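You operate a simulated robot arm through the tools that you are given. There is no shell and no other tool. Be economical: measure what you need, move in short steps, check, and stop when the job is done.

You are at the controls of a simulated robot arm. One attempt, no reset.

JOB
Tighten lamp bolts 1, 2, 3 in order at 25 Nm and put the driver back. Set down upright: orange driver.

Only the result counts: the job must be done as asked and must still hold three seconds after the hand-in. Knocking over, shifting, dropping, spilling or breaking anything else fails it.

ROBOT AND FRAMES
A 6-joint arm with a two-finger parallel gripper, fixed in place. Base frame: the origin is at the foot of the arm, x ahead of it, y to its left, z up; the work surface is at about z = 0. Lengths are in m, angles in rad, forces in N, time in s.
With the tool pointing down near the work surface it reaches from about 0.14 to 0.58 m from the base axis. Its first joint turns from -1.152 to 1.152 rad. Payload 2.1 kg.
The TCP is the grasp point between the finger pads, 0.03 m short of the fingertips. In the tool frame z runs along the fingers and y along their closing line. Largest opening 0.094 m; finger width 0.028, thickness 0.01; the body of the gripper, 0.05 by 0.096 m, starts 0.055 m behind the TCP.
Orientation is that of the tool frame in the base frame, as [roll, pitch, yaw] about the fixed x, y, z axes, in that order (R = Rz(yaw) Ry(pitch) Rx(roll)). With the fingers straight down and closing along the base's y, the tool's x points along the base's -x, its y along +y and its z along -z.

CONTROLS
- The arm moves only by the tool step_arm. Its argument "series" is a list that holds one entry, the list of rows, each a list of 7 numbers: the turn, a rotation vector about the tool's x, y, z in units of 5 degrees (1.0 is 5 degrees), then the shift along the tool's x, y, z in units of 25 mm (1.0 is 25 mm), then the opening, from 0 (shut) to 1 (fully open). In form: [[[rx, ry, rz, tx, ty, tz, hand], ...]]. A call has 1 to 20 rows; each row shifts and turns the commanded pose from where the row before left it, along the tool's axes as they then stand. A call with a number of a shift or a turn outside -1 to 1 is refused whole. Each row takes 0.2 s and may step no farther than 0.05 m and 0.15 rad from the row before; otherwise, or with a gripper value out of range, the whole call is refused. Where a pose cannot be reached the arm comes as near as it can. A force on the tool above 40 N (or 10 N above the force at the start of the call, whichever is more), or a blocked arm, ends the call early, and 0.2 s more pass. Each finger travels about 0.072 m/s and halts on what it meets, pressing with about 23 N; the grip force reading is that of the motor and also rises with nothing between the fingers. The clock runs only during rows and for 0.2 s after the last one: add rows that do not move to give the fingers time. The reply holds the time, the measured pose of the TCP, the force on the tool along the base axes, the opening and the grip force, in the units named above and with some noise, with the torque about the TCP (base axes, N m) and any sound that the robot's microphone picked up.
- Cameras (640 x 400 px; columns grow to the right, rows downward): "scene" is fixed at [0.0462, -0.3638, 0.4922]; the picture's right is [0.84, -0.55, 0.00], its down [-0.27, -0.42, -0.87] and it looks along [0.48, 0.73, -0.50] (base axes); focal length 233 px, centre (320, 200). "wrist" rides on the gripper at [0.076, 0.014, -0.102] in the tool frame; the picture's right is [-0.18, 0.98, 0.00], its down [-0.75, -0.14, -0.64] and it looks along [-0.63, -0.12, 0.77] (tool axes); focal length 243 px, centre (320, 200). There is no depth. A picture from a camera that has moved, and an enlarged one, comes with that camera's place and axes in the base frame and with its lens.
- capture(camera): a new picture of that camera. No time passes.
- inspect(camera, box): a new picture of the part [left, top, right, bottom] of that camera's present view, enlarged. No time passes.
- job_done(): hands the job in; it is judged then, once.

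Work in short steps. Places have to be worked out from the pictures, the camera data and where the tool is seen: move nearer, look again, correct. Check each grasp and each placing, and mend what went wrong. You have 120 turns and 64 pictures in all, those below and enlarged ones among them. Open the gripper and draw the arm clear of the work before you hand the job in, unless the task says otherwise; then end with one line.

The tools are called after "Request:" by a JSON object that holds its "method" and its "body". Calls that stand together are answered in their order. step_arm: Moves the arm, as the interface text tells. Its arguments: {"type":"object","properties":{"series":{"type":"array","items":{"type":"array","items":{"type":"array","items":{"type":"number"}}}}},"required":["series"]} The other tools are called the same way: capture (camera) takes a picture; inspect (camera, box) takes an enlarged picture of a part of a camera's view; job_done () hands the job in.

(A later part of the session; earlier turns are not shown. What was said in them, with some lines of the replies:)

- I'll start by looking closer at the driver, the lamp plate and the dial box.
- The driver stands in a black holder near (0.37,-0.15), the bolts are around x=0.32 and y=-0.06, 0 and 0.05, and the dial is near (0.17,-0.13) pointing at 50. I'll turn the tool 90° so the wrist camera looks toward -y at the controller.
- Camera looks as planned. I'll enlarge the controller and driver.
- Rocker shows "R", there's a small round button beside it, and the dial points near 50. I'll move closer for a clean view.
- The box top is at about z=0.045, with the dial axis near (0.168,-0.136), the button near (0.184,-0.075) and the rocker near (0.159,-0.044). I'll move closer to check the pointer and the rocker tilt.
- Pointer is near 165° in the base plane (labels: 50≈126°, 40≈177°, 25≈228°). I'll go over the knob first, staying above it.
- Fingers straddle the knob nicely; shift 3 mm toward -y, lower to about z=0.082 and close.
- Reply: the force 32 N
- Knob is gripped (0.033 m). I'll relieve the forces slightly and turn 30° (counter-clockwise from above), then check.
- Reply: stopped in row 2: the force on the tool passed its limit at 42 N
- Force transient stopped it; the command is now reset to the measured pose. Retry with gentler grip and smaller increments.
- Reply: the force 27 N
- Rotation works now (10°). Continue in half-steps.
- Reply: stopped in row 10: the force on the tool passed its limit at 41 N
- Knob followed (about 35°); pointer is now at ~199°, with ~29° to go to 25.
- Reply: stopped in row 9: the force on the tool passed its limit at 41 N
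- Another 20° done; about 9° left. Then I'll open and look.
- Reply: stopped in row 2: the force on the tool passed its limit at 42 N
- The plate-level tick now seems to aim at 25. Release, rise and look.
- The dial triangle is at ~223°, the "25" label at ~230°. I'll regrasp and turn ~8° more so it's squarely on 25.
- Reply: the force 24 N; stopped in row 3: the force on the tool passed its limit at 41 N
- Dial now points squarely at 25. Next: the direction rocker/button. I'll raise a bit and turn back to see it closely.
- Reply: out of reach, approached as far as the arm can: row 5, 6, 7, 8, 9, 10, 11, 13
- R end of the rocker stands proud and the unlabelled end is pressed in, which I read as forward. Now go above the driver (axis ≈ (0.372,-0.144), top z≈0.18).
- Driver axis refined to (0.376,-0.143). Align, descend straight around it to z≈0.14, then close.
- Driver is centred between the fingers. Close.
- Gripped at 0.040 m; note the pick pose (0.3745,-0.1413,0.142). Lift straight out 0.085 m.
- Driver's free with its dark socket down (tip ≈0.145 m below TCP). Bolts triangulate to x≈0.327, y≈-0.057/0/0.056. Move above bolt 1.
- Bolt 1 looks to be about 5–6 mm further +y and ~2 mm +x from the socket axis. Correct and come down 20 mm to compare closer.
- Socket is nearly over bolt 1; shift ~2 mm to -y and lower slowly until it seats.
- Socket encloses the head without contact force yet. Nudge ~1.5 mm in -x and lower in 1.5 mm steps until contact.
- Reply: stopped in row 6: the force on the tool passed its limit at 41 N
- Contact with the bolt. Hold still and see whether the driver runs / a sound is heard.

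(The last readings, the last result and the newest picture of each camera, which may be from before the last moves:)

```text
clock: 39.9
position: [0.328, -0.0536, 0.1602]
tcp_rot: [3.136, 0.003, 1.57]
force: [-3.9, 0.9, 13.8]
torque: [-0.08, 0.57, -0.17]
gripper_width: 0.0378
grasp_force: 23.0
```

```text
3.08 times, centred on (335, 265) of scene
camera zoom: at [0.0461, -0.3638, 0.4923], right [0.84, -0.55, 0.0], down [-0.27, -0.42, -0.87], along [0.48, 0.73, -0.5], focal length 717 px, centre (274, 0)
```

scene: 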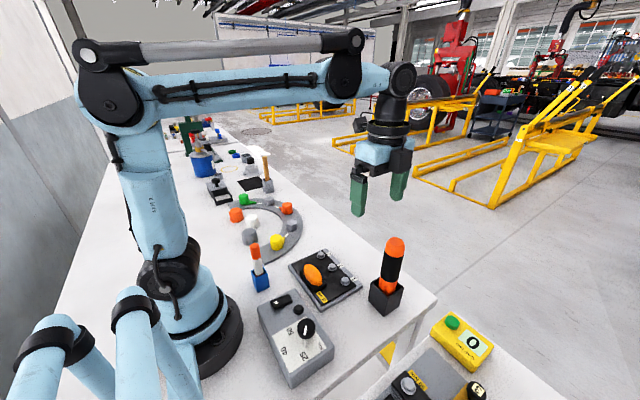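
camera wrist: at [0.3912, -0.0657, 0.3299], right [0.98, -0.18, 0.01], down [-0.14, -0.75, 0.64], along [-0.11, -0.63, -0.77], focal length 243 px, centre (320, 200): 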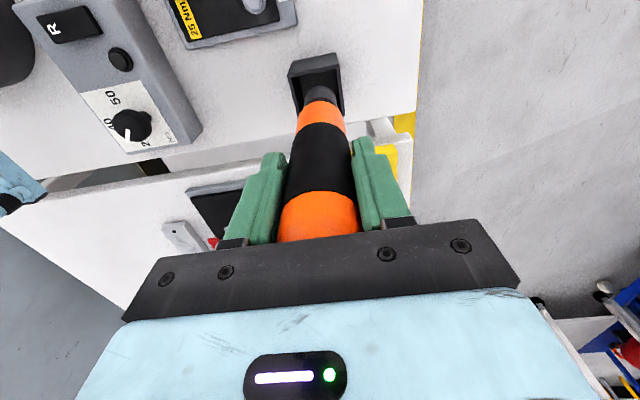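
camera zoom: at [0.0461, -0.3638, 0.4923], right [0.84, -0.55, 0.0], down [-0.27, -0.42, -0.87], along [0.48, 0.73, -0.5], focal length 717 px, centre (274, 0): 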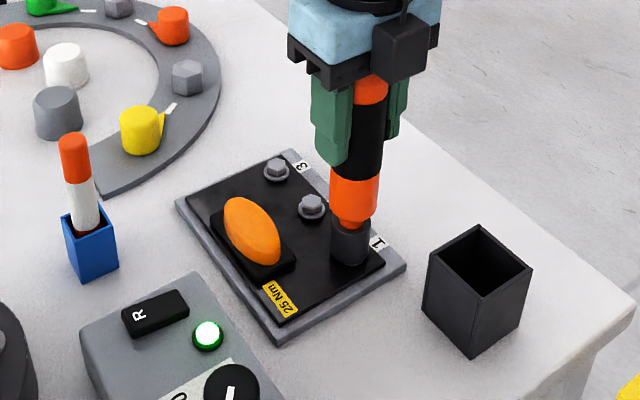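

The controller's lamp is now green. Hold a while longer to see whether it's a steady "done" signal, or goes out.

Request:
{"method": "step_arm", "body": {"series": [[[0, 0, 0, 0, 0, 0, 0.2], [0, 0, 0, 0, 0, 0, 0.2], [0, 0, 0, 0, 0, 0, 0.2], [0, 0, 0, 0, 0, 0, 0.2], [0, 0, 0, 0, 0, 0, 0.2], [0, 0, 0, 0, 0, 0, 0.2]]]}}

Request:
{"method": "inspect", "body": {"camera": "scene", "box": [260, 200, 410, 330]}}

```text
clock: 41.3
position: [0.3271, -0.0539, 0.1599]
tcp_rot: [3.136, 0.002, 1.57]
force: [1.2, -0.4, -5.9]
torque: [-0.07, -0.06, -0.02]
gripper_width: 0.0377
grasp_force: 22.8
```

```text
3.08 times, centred on (335, 265) of scene
camera zoom: at [0.0462, -0.3638, 0.4922], right [0.84, -0.55, 0.0], down [-0.27, -0.42, -0.87], along [0.48, 0.73, -0.5], focal length 717 px, centre (274, 0)
```

zoom: 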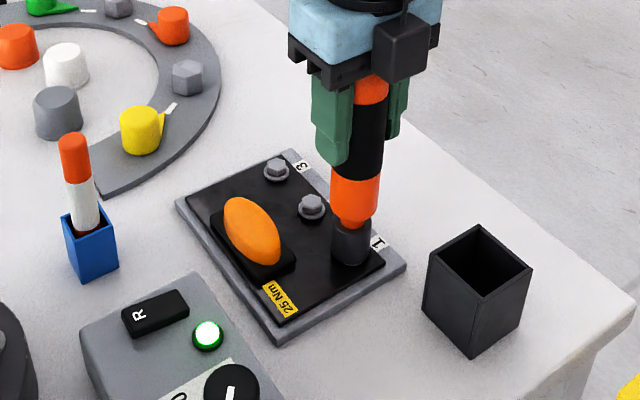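

The contact force vanished while the pose stayed — consistent with the bolt having been driven down, and green meaning torque reached. Lift off and compare the bolt heads.

Request:
{"method": "step_arm", "body": {"series": [[[0, 0, 0, 0, 0, -0.3, 0.2], [0, 0, 0, 0, 0, -0.5, 0.2], [0, 0, 0, 0, 0, -0.7, 0.2], [0, 0, 0, 0, 0, 0, 0.2]]]}}

Request:
{"method": "inspect", "body": {"camera": "scene", "box": [260, 225, 400, 345]}}

```text
clock: 42.3
position: [0.3263, -0.0529, 0.1975]
tcp_rot: [3.137, 0.001, 1.571]
force: [0.3, 0.8, -5.3]
torque: [0.0, 0.02, -0.01]
gripper_width: 0.0377
grasp_force: 23.1
```

```text
3.33 times, centred on (330, 285) of scene
camera zoom: at [0.0462, -0.3638, 0.4922], right [0.84, -0.55, 0.0], down [-0.27, -0.42, -0.87], along [0.48, 0.73, -0.5], focal length 777 px, centre (287, -83)
```

zoom: 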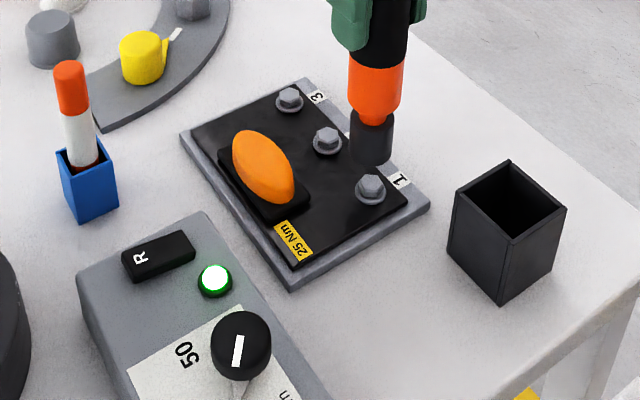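

Lamp stays green after release: bolt 1 OK. Move +0.0556 m in y to bolt 2 and look before lowering.

Request:
{"method": "step_arm", "body": {"series": [[[0, 0, 0, 0.7, 0.03, 0, 0.2], [0, 0, 0, 0.8, 0, 0, 0.2], [0, 0, 0, 0.72, 0, 0.2, 0.2], [0, 0, 0, 0, 0, 0, 0.2]]]}}

Request:
{"method": "inspect", "body": {"camera": "scene", "box": [300, 225, 360, 285]}}

Request:
{"method": "inspect", "body": {"camera": "wrist", "box": [260, 40, 380, 140]}}

```text
clock: 43.3
position: [0.3274, 0.0022, 0.1948]
tcp_rot: [3.136, 0.001, 1.57]
force: [0.1, 0.2, -6.2]
torque: [0.0, -0.03, 0.04]
gripper_width: 0.0376
grasp_force: 22.9
```

```text
6.67 times, centred on (330, 255) of scene
camera zoom: at [0.0462, -0.3638, 0.4922], right [0.84, -0.55, 0.0], down [-0.27, -0.42, -0.87], along [0.48, 0.73, -0.5], focal length 1554 px, centre (253, -167)
```

zoom: 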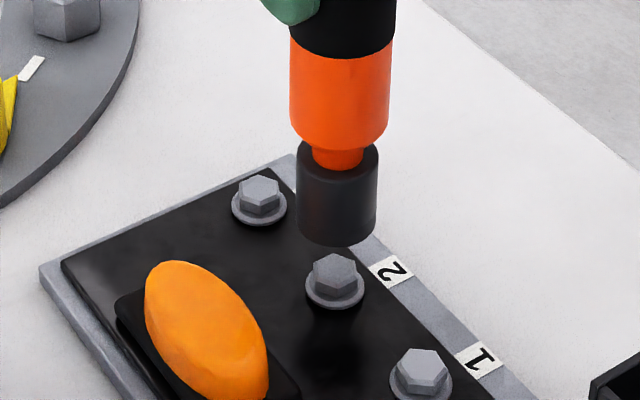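

```text
4.00 times, centred on (320, 90) of wrist
camera zoom: at [0.3423, 0.0786, 0.2962], right [0.98, -0.18, 0.01], down [-0.14, -0.75, 0.64], along [-0.11, -0.63, -0.77], focal length 970 px, centre (320, 640)
```

zoom: 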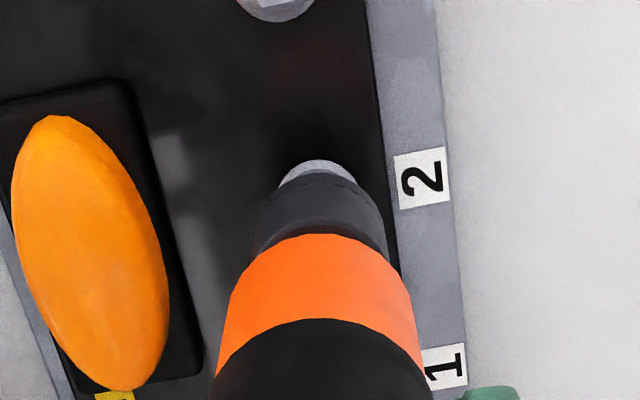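

Socket lines up over bolt 2 in both views. Lower, then press gently.

Request:
{"method": "step_arm", "body": {"series": [[[0, 0, 0, 0, 0, 0.4, 0.2], [0, 0, 0, 0, 0, 0.4, 0.2], [0, 0, 0, 0, 0, 0.3, 0.2], [0, 0, 0, 0, 0, 0.06, 0.2], [0, 0, 0, 0, 0, 0.06, 0.2], [0, 0, 0, 0, 0, 0.06, 0.2], [0, 0, 0, 0, 0, 0.06, 0.2], [0, 0, 0, 0, 0, 0.06, 0.2]]]}}

Request:
{"method": "inspect", "body": {"camera": "scene", "box": [260, 200, 410, 330]}}

```text
clock: 45.0
position: [0.3275, 0.0024, 0.1591]
tcp_rot: [3.136, 0.002, 1.568]
force: [-1.9, 0.3, 11.2]
torque: [0.07, 0.23, -0.12]
gripper_width: 0.0379
grasp_force: 22.9
stopped in row 8: the force on the tool passed its limit at 41 N (the readings are from after the stop); the commanded pose is now the measured one
```

```text
3.08 times, centred on (335, 265) of scene
camera zoom: at [0.0461, -0.3638, 0.4922], right [0.84, -0.55, 0.0], down [-0.27, -0.42, -0.87], along [0.48, 0.73, -0.5], focal length 717 px, centre (274, 0)
```

zoom: 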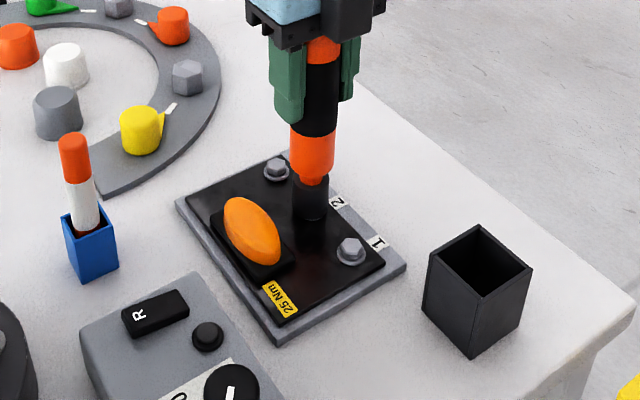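

Lamp went out on contact with bolt 2, so it's a per-bolt result lamp. Hold with light pressure until it turns green.

Request:
{"method": "step_arm", "body": {"series": [[[0, 0, 0, 0, 0, 0.02, 0.2], [0, 0, 0, 0, 0, 0, 0.2], [0, 0, 0, 0, 0, 0, 0.2], [0, 0, 0, 0, 0, 0, 0.2], [0, 0, 0, 0, 0, 0, 0.2], [0, 0, 0, 0, 0, 0, 0.2], [0, 0, 0, 0, 0, 0, 0.2], [0, 0, 0, 0, 0, 0, 0.2], [0, 0, 0, 0, 0, 0, 0.2]]]}}

Request:
{"method": "inspect", "body": {"camera": "scene", "box": [260, 200, 410, 330]}}

```text
clock: 47.0
position: [0.3282, 0.0019, 0.1588]
tcp_rot: [3.137, 0.003, 1.571]
force: [-0.2, 0.6, -5.6]
torque: [0.01, -0.03, -0.01]
gripper_width: 0.0377
grasp_force: 23.0
```

```text
3.08 times, centred on (335, 265) of scene
camera zoom: at [0.0462, -0.3638, 0.4922], right [0.84, -0.55, 0.0], down [-0.27, -0.42, -0.87], along [0.48, 0.73, -0.5], focal length 717 px, centre (274, 0)
```

zoom: 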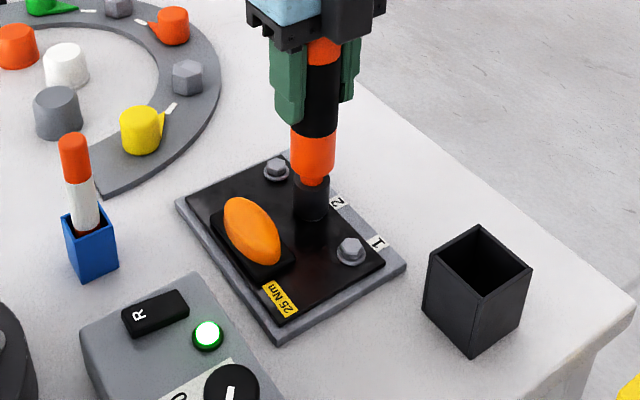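

Green for bolt 2. Lift, move +0.0565 m in y to bolt 3, and check alignment.

Request:
{"method": "step_arm", "body": {"series": [[[0, 0, 0, 0, 0, -0.3, 0.2], [0, 0, 0, 0, 0, -0.5, 0.2], [0, 0, 0, 0, 0, -0.64, 0.2], [0, 0, 0, 0.7, -0.02, 0, 0.2], [0, 0, 0, 0.8, 0, 0, 0.2], [0, 0, 0, 0.75, 0, 0, 0.2], [0, 0, 0, 0, 0, 0, 0.2]]]}}

Request:
{"method": "inspect", "body": {"camera": "scene", "box": [290, 215, 350, 275]}}

Request:
{"method": "inspect", "body": {"camera": "wrist", "box": [260, 40, 380, 140]}}

```text
clock: 48.6
position: [0.3267, 0.0583, 0.1966]
tcp_rot: [3.138, 0.002, 1.569]
force: [-0.1, 0.3, -5.6]
torque: [0.0, 0.01, -0.02]
gripper_width: 0.0379
grasp_force: 22.9
```

```text
6.67 times, centred on (320, 245) of scene
camera zoom: at [0.0462, -0.3638, 0.4922], right [0.84, -0.55, 0.0], down [-0.27, -0.42, -0.87], along [0.48, 0.73, -0.5], focal length 1554 px, centre (320, -100)
```

zoom: 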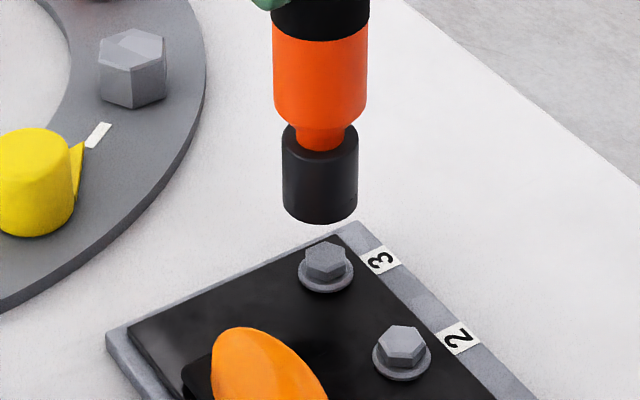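

```text
4.00 times, centred on (320, 90) of wrist
camera zoom: at [0.3415, 0.1357, 0.2983], right [0.98, -0.18, 0.0], down [-0.14, -0.75, 0.64], along [-0.12, -0.63, -0.77], focal length 970 px, centre (320, 640)
```

zoom: 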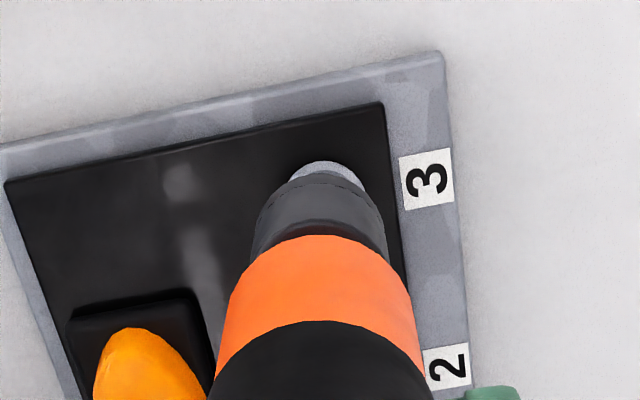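

Bolt 3 is ~2 mm further in +x than the socket. Correct and lower.

Request:
{"method": "step_arm", "body": {"series": [[[0, 0, 0, -0.02, 0.08, 0.2, 0.2], [0, 0, 0, 0, 0, 0.4, 0.2], [0, 0, 0, 0, 0, 0.4, 0.2], [0, 0, 0, 0, 0, 0.2, 0.2], [0, 0, 0, 0, 0, 0.06, 0.2], [0, 0, 0, 0, 0, 0.06, 0.2], [0, 0, 0, 0, 0, 0.06, 0.2], [0, 0, 0, 0, 0, 0.06, 0.2], [0, 0, 0, 0, 0, 0.06, 0.2]]]}}

```text
clock: 50.6
position: [0.3282, 0.0572, 0.1597]
tcp_rot: [3.14, 0.002, 1.569]
force: [-1.6, -0.6, 9.8]
torque: [-0.08, 0.29, -0.12]
gripper_width: 0.0378
grasp_force: 23.4
stopped in row 9: the force on the tool passed its limit at 41 N (the readings are from after the stop); the commanded pose is now the measured one
```

Same contact signature as bolts 1 and 2. Hold.

Request:
{"method": "step_arm", "body": {"series": [[[0, 0, 0, 0, 0, 0.02, 0.2], [0, 0, 0, 0, 0, 0, 0.2], [0, 0, 0, 0, 0, 0, 0.2], [0, 0, 0, 0, 0, 0, 0.2], [0, 0, 0, 0, 0, 0, 0.2], [0, 0, 0, 0, 0, 0, 0.2], [0, 0, 0, 0, 0, 0, 0.2], [0, 0, 0, 0, 0, 0, 0.2], [0, 0, 0, 0, 0, 0, 0.2], [0, 0, 0, 0, 0, 0, 0.2]]]}}

Request:
{"method": "inspect", "body": {"camera": "scene", "box": [260, 200, 410, 330]}}

```text
clock: 52.8
position: [0.3281, 0.058, 0.1582]
tcp_rot: [-3.141, 0.002, 1.569]
force: [-0.1, -0.9, -6.0]
torque: [-0.17, 0.0, 0.0]
gripper_width: 0.0377
grasp_force: 22.8
```

```text
3.08 times, centred on (335, 265) of scene
camera zoom: at [0.0462, -0.3638, 0.4922], right [0.84, -0.55, 0.0], down [-0.27, -0.42, -0.87], along [0.48, 0.73, -0.5], focal length 717 px, centre (274, 0)
```

zoom: 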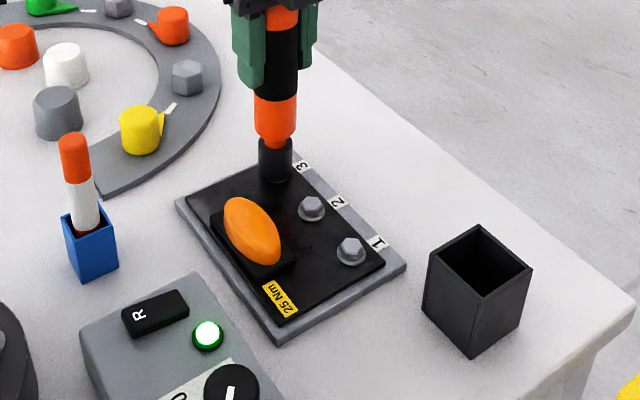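

All three green. Lift clear and carry the driver over its holder at (0.375,-0.1415).

Request:
{"method": "step_arm", "body": {"series": [[[0, 0, 0, 0, 0, -0.4, 0.2], [0, 0, 0, 0, 0, -0.8, 0.2], [0, 0, 0, 0, 0, -0.9, 0.2], [0, 0, 0, 0, 0, -0.9, 0.2], [0, 0, 0, -0.6, 0.1, -0.6, 0.2], [0, 0, 0, -0.9, 0.25, 0, 0.2], [0, 0, 0, -0.9, 0.25, 0, 0.2], [0, 0, 0, -0.9, 0.25, 0, 0.2], [0, 0, 0, -0.9, 0.25, 0, 0.2], [0, 0, 0, -0.9, 0.25, 0, 0.2], [0, 0, 0, -0.9, 0.25, 0, 0.2], [0, 0, 0, -0.9, 0.15, 0, 0.2], [0, 0, 0, -0.7, 0.09, 0, 0.2], [0, 0, 0, -0.38, 0, 0, 0.2], [0, 0, 0, 0, 0, 0, 0.2], [0, 0, 0, 0, 0, 0, 0.2]]]}}

Request:
{"method": "inspect", "body": {"camera": "scene", "box": [340, 200, 440, 320]}}

Request:
{"method": "capture", "body": {"camera": "wrist"}}

```text
clock: 56.2
position: [0.3718, -0.1423, 0.2479]
tcp_rot: [3.14, -0.001, 1.568]
force: [-0.4, 0.6, -5.5]
torque: [0.03, 0.01, 0.02]
gripper_width: 0.0377
grasp_force: 23.0
```

```text
3.33 times, centred on (390, 260) of scene
camera zoom: at [0.0462, -0.3638, 0.4922], right [0.84, -0.55, 0.0], down [-0.27, -0.41, -0.87], along [0.48, 0.73, -0.5], focal length 777 px, centre (87, 0)
```

zoom: 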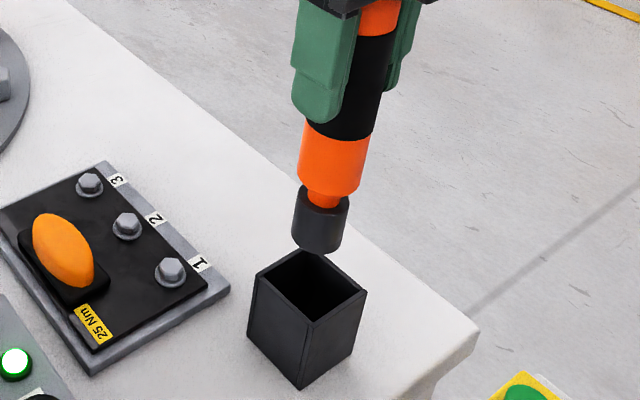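

```text
14 pictures are left
camera wrist: at [0.3875, -0.066, 0.3495], right [0.98, -0.18, 0.0], down [-0.14, -0.75, 0.64], along [-0.12, -0.63, -0.77], focal length 243 px, centre (320, 200)
```

wrist: 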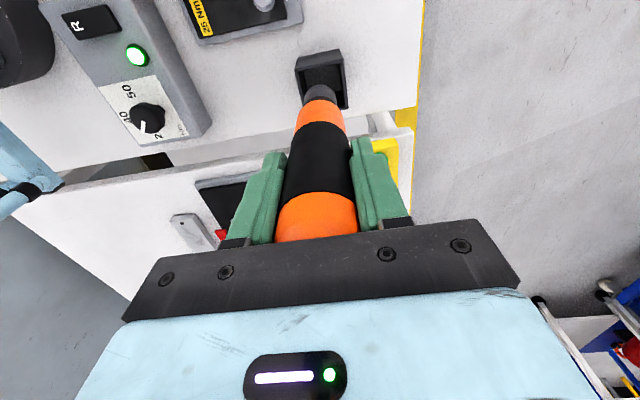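

Shift 3 mm +x to the original pick axis and descend gently into the holder.

Request:
{"method": "step_arm", "body": {"series": [[[0, 0, 0, 0.03, 0.13, 0, 0.2], [0, 0, 0, 0, 0, 0, 0.2], [0, 0, 0, 0, 0, 0.5, 0.2], [0, 0, 0, 0, 0, 0.5, 0.2], [0, 0, 0, 0, 0, 0.4, 0.2], [0, 0, 0, 0, 0, 0.4, 0.2], [0, 0, 0, 0, 0, 0.4, 0.2], [0, 0, 0, 0, 0, 0, 0.2]]]}}

Request:
{"method": "inspect", "body": {"camera": "scene", "box": [340, 200, 440, 320]}}

```text
clock: 58.0
position: [0.377, -0.1411, 0.1942]
tcp_rot: [3.141, 0.002, 1.569]
force: [-0.5, -0.4, -5.2]
torque: [0.02, 0.0, 0.03]
gripper_width: 0.0379
grasp_force: 23.6
```

```text
3.33 times, centred on (390, 260) of scene
camera zoom: at [0.0462, -0.3638, 0.4922], right [0.84, -0.55, 0.0], down [-0.27, -0.42, -0.87], along [0.48, 0.73, -0.5], focal length 777 px, centre (87, 0)
```

zoom: 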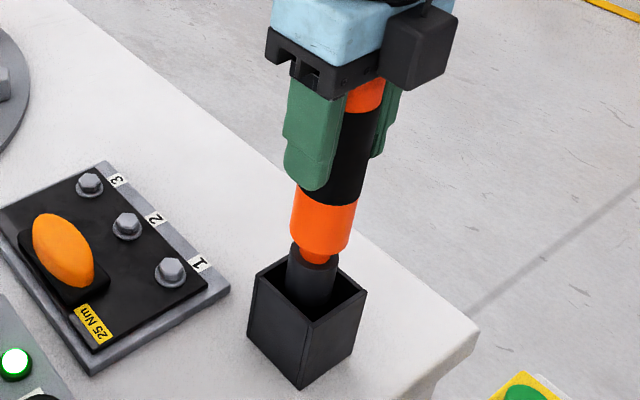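

Socket is inside the holder without contact. Continue down, slower toward the bottom.

Request:
{"method": "step_arm", "body": {"series": [[[0, 0, 0, 0, -0.05, 0.4, 0.2], [0, 0, 0, 0, 0, 0.4, 0.2], [0, 0, 0, 0, 0, 0.4, 0.2], [0, 0, 0, 0, 0, 0.4, 0.2], [0, 0, 0, 0, 0, 0.2, 0.2], [0, 0, 0, 0, 0, 0.1, 0.2], [0, 0, 0, 0, 0, 0.06, 0.2], [0, 0, 0, 0, 0, 0.06, 0.2], [0, 0, 0, 0, 0, 0.06, 0.2], [0, 0, 0, 0, 0, 0, 0.2]]]}}

Request:
{"method": "inspect", "body": {"camera": "scene", "box": [340, 200, 440, 320]}}

```text
clock: 58.8
position: [0.3772, -0.1409, 0.1674]
tcp_rot: [-3.14, 0.003, 1.569]
force: [0.4, 0.7, 3.6]
torque: [0.17, -0.05, -0.01]
gripper_width: 0.0377
grasp_force: 22.8
stopped in row 4: the force on the tool passed its limit at 64 N (the readings are from after the stop); the commanded pose is now the measured one
```

```text
3.33 times, centred on (390, 260) of scene
camera zoom: at [0.0461, -0.3638, 0.4922], right [0.84, -0.55, 0.0], down [-0.27, -0.42, -0.87], along [0.48, 0.73, -0.5], focal length 777 px, centre (87, 0)
```

zoom: 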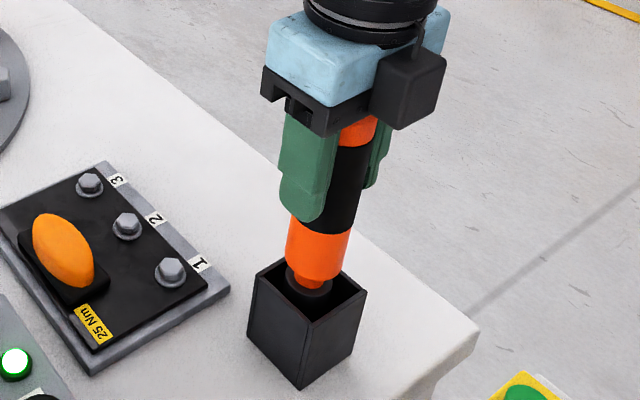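

Blocked: the orange body's edge is touching the holder rim (rim z≈0.062, centre ≈(0.373,-0.143)); I'm ~3 mm too far +x. Raise 5 mm, shift and look.

Request:
{"method": "step_arm", "body": {"series": [[[0, 0, 0, 0, 0, -0.2, 0.2], [0, 0, 0, -0.05, -0.12, 0, 0.2], [0, 0, 0, 0, 0, 0, 0.2], [0, 0, 0, 0, 0, 0, 0.2]]]}}

Request:
{"method": "inspect", "body": {"camera": "wrist", "box": [265, 40, 385, 140]}}

Request:
{"method": "inspect", "body": {"camera": "scene", "box": [360, 255, 410, 320]}}

```text
clock: 59.8
position: [0.3752, -0.1423, 0.1721]
tcp_rot: [-3.142, 0.002, 1.569]
force: [0.9, 0.1, -5.1]
torque: [-0.01, -0.03, -0.02]
gripper_width: 0.0378
grasp_force: 22.8
```

```text
4.00 times, centred on (325, 90) of wrist
camera zoom: at [0.3899, -0.0652, 0.2744], right [0.98, -0.19, 0.0], down [-0.14, -0.75, 0.64], along [-0.12, -0.63, -0.77], focal length 970 px, centre (300, 640)
```

zoom: 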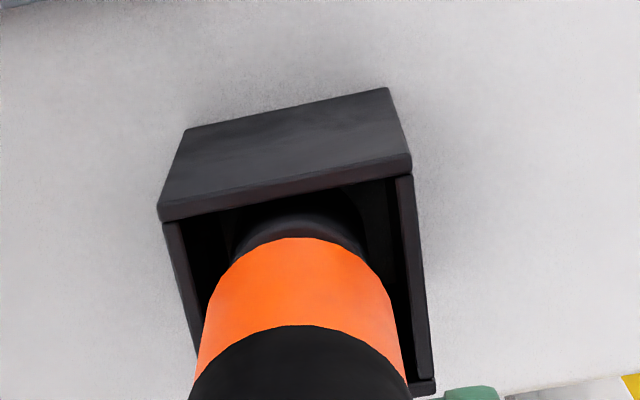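

```text
6.15 times, centred on (385, 288) of scene
camera zoom: at [0.0462, -0.3638, 0.4922], right [0.84, -0.55, 0.0], down [-0.27, -0.42, -0.87], along [0.48, 0.73, -0.5], focal length 1434 px, centre (-80, -338)
```

zoom: 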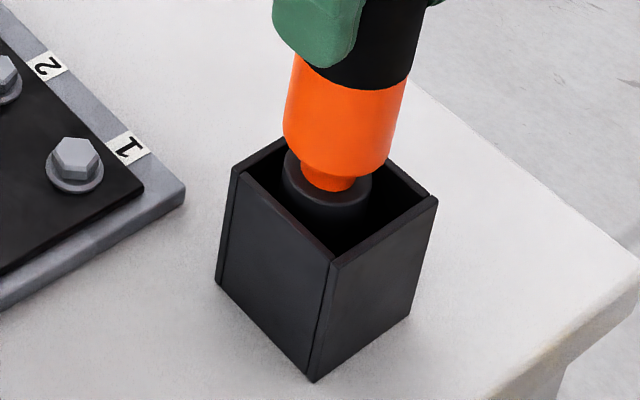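

Socket now sits centred in the opening in both views. Descend in small steps.

Request:
{"method": "step_arm", "body": {"series": [[[0, 0, 0, 0, 0, 0.12, 0.2], [0, 0, 0, 0, 0, 0.12, 0.2], [0, 0, 0, 0, 0, 0.12, 0.2], [0, 0, 0, 0, 0, 0.12, 0.2], [0, 0, 0, 0, 0, 0.12, 0.2], [0, 0, 0, 0, 0, 0.12, 0.2]]]}}

```text
clock: 60.6
position: [0.3749, -0.1421, 0.1663]
tcp_rot: [3.141, 0.004, 1.566]
force: [0.5, -0.3, 7.7]
torque: [0.23, -0.01, 0.01]
gripper_width: 0.0373
grasp_force: 23.0
stopped in row 3: the force on the tool passed its limit at 53 N (the readings are from after the stop); the commanded pose is now the measured one
```

Contact torque (+0.23 Nm about x with ~13 N up) places the touch 18 mm to +y, so the body rides on the +y wall. Back up 4 mm, shift 3 mm to -y, retry.

Request:
{"method": "step_arm", "body": {"series": [[[0, 0, 0, 0, 0, -0.16, 0.2], [0, 0, 0, -0.12, 0, 0, 0.2], [0, 0, 0, 0, 0, 0, 0.2], [0, 0, 0, 0, 0, 0.12, 0.2], [0, 0, 0, 0, 0, 0.1, 0.2], [0, 0, 0, 0, 0, 0.1, 0.2], [0, 0, 0, 0, 0, 0.1, 0.2], [0, 0, 0, 0, 0, 0.1, 0.2], [0, 0, 0, 0, 0, 0.1, 0.2]]]}}

```text
clock: 62.6
position: [0.3757, -0.1434, 0.1556]
tcp_rot: [3.14, 0.002, 1.568]
force: [-0.4, -0.4, -5.9]
torque: [0.01, 0.01, 0.0]
gripper_width: 0.0372
grasp_force: 22.5
```

It's past the rim without contact. Continue down to the floor slowly.

Request:
{"method": "step_arm", "body": {"series": [[[0, 0, 0, 0, 0, 0.15, 0.2], [0, 0, 0, 0, 0, 0.15, 0.2], [0, 0, 0, 0, 0, 0.1, 0.2], [0, 0, 0, 0, 0, 0.08, 0.2], [0, 0, 0, 0, 0, 0.08, 0.2], [0, 0, 0, 0, 0, 0.08, 0.2], [0, 0, 0, 0, 0, 0.08, 0.2], [0, 0, 0, 0, 0, 0.08, 0.2], [0, 0, 0, 0, 0, 0.08, 0.2], [0, 0, 0, 0, 0, 0.08, 0.2]]]}}

Request:
{"method": "inspect", "body": {"camera": "scene", "box": [340, 200, 440, 320]}}

```text
clock: 64.5
position: [0.3766, -0.1461, 0.1344]
tcp_rot: [-3.138, 0.002, 1.566]
force: [0.2, 1.2, 6.1]
torque: [-0.08, 0.05, 0.03]
gripper_width: 0.0372
grasp_force: 22.7
stopped in row 9: the force on the tool passed its limit at 48 N (the readings are from after the stop); the commanded pose is now the measured one
```

```text
3.33 times, centred on (390, 260) of scene
camera zoom: at [0.0461, -0.3638, 0.4922], right [0.84, -0.55, 0.0], down [-0.27, -0.42, -0.87], along [0.48, 0.73, -0.5], focal length 777 px, centre (87, 0)
```

zoom: 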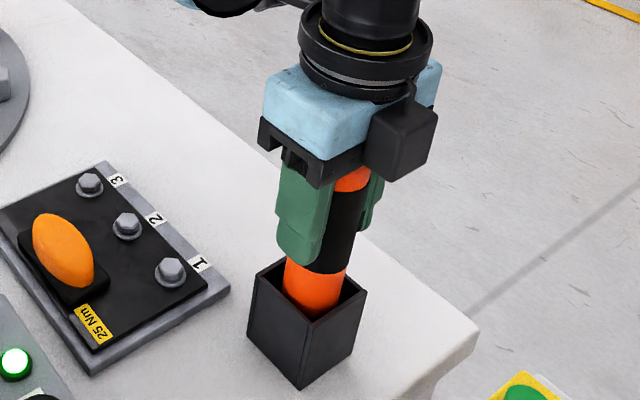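

Driver is on the holder floor (z 0.134, consistent with the grip slip). Open and draw up.

Request:
{"method": "step_arm", "body": {"series": [[[0, 0, 0, 0, 0, 0, 0.5], [0, 0, 0, 0, 0, 0, 0.8], [0, 0, 0, 0, 0, 0, 1], [0, 0, 0, 0, 0, 0, 1]]]}}

Request:
{"method": "inspect", "body": {"camera": "wrist", "box": [200, 40, 440, 240]}}

```text
clock: 65.5
position: [0.3747, -0.146, 0.1361]
tcp_rot: [3.141, 0.002, 1.568]
force: [0.4, 2.7, 12.8]
torque: [0.08, -0.01, 0.01]
gripper_width: 0.0941
grasp_force: 0.1
```

```text
2.00 times, centred on (320, 140) of wrist
camera zoom: at [0.3915, -0.0686, 0.2373], right [0.98, -0.19, 0.0], down [-0.14, -0.75, 0.64], along [-0.12, -0.63, -0.76], focal length 485 px, centre (320, 320)
```

zoom: 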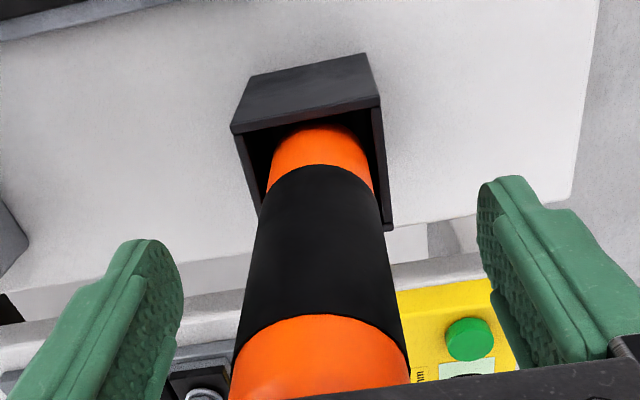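

Fingers are open; the palm was touching the driver's top, so just lift straight up.

Request:
{"method": "step_arm", "body": {"series": [[[0, 0, 0, 0, 0, -0.3, 1], [0, 0, 0, 0, 0, -0.8, 1], [0, 0, 0, 0, 0, -0.9, 1], [0, 0, 0, 0, 0, -0.9, 1], [0, 0, 0, 0, 0, -0.9, 1], [0, 0, 0, 0, 0, -0.9, 1], [0, 0, 0, 0, 0, -0.9, 1], [0, 0, 0, 0.8, -0.6, 0, 1], [0, 0, 0, 0.8, -0.6, 0, 1], [0, 0, 0, 0.8, -0.6, 0, 1], [0, 0, 0, 0.8, 0, 0, 1]]]}}

Request:
{"method": "inspect", "body": {"camera": "scene", "box": [260, 220, 430, 350]}}

Request:
{"method": "capture", "body": {"camera": "wrist"}}

```text
clock: 67.9
position: [0.3312, -0.0624, 0.2726]
tcp_rot: [-3.14, 0.003, 1.564]
force: [-0.1, 0.4, 0.5]
torque: [-0.02, 0.0, 0.01]
gripper_width: 0.0941
grasp_force: 0.1
```

```text
3.08 times, centred on (345, 285) of scene
camera zoom: at [0.0461, -0.3638, 0.4922], right [0.84, -0.55, 0.0], down [-0.27, -0.42, -0.87], along [0.48, 0.73, -0.5], focal length 717 px, centre (243, -62)
```

zoom: 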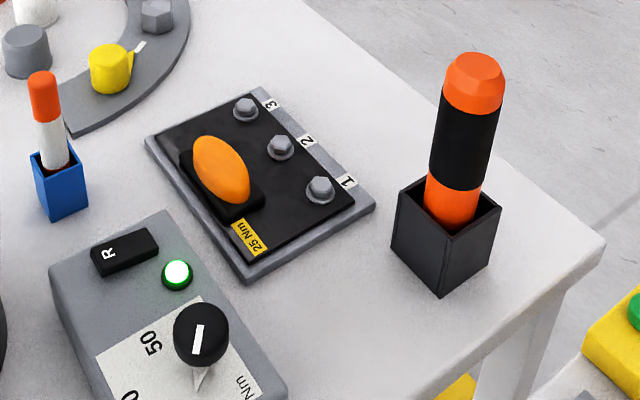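

```text
6 pictures are left
camera wrist: at [0.3466, 0.0136, 0.3749], right [0.98, -0.19, 0.0], down [-0.14, -0.75, 0.64], along [-0.12, -0.63, -0.76], focal length 243 px, centre (320, 200)
```

wrist: 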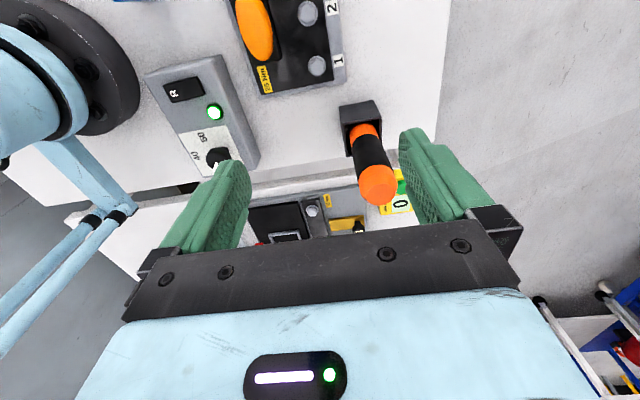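

The driver stands upright in its holder, the lamp is green, nothing else moved, and the arm is clear and open. Handing in.

Request:
{"method": "job_done", "body": {}}

```text
The job is handed in.
```

I set the dial to 25 Nm and tightened lamp bolts 1, 2 and 3 in order. The controller lamp turned green after each one. The orange driver is back upright in its holder, the gripper is open and the arm is clear. I left the "R" rocker as it was, taking it to be on forward.
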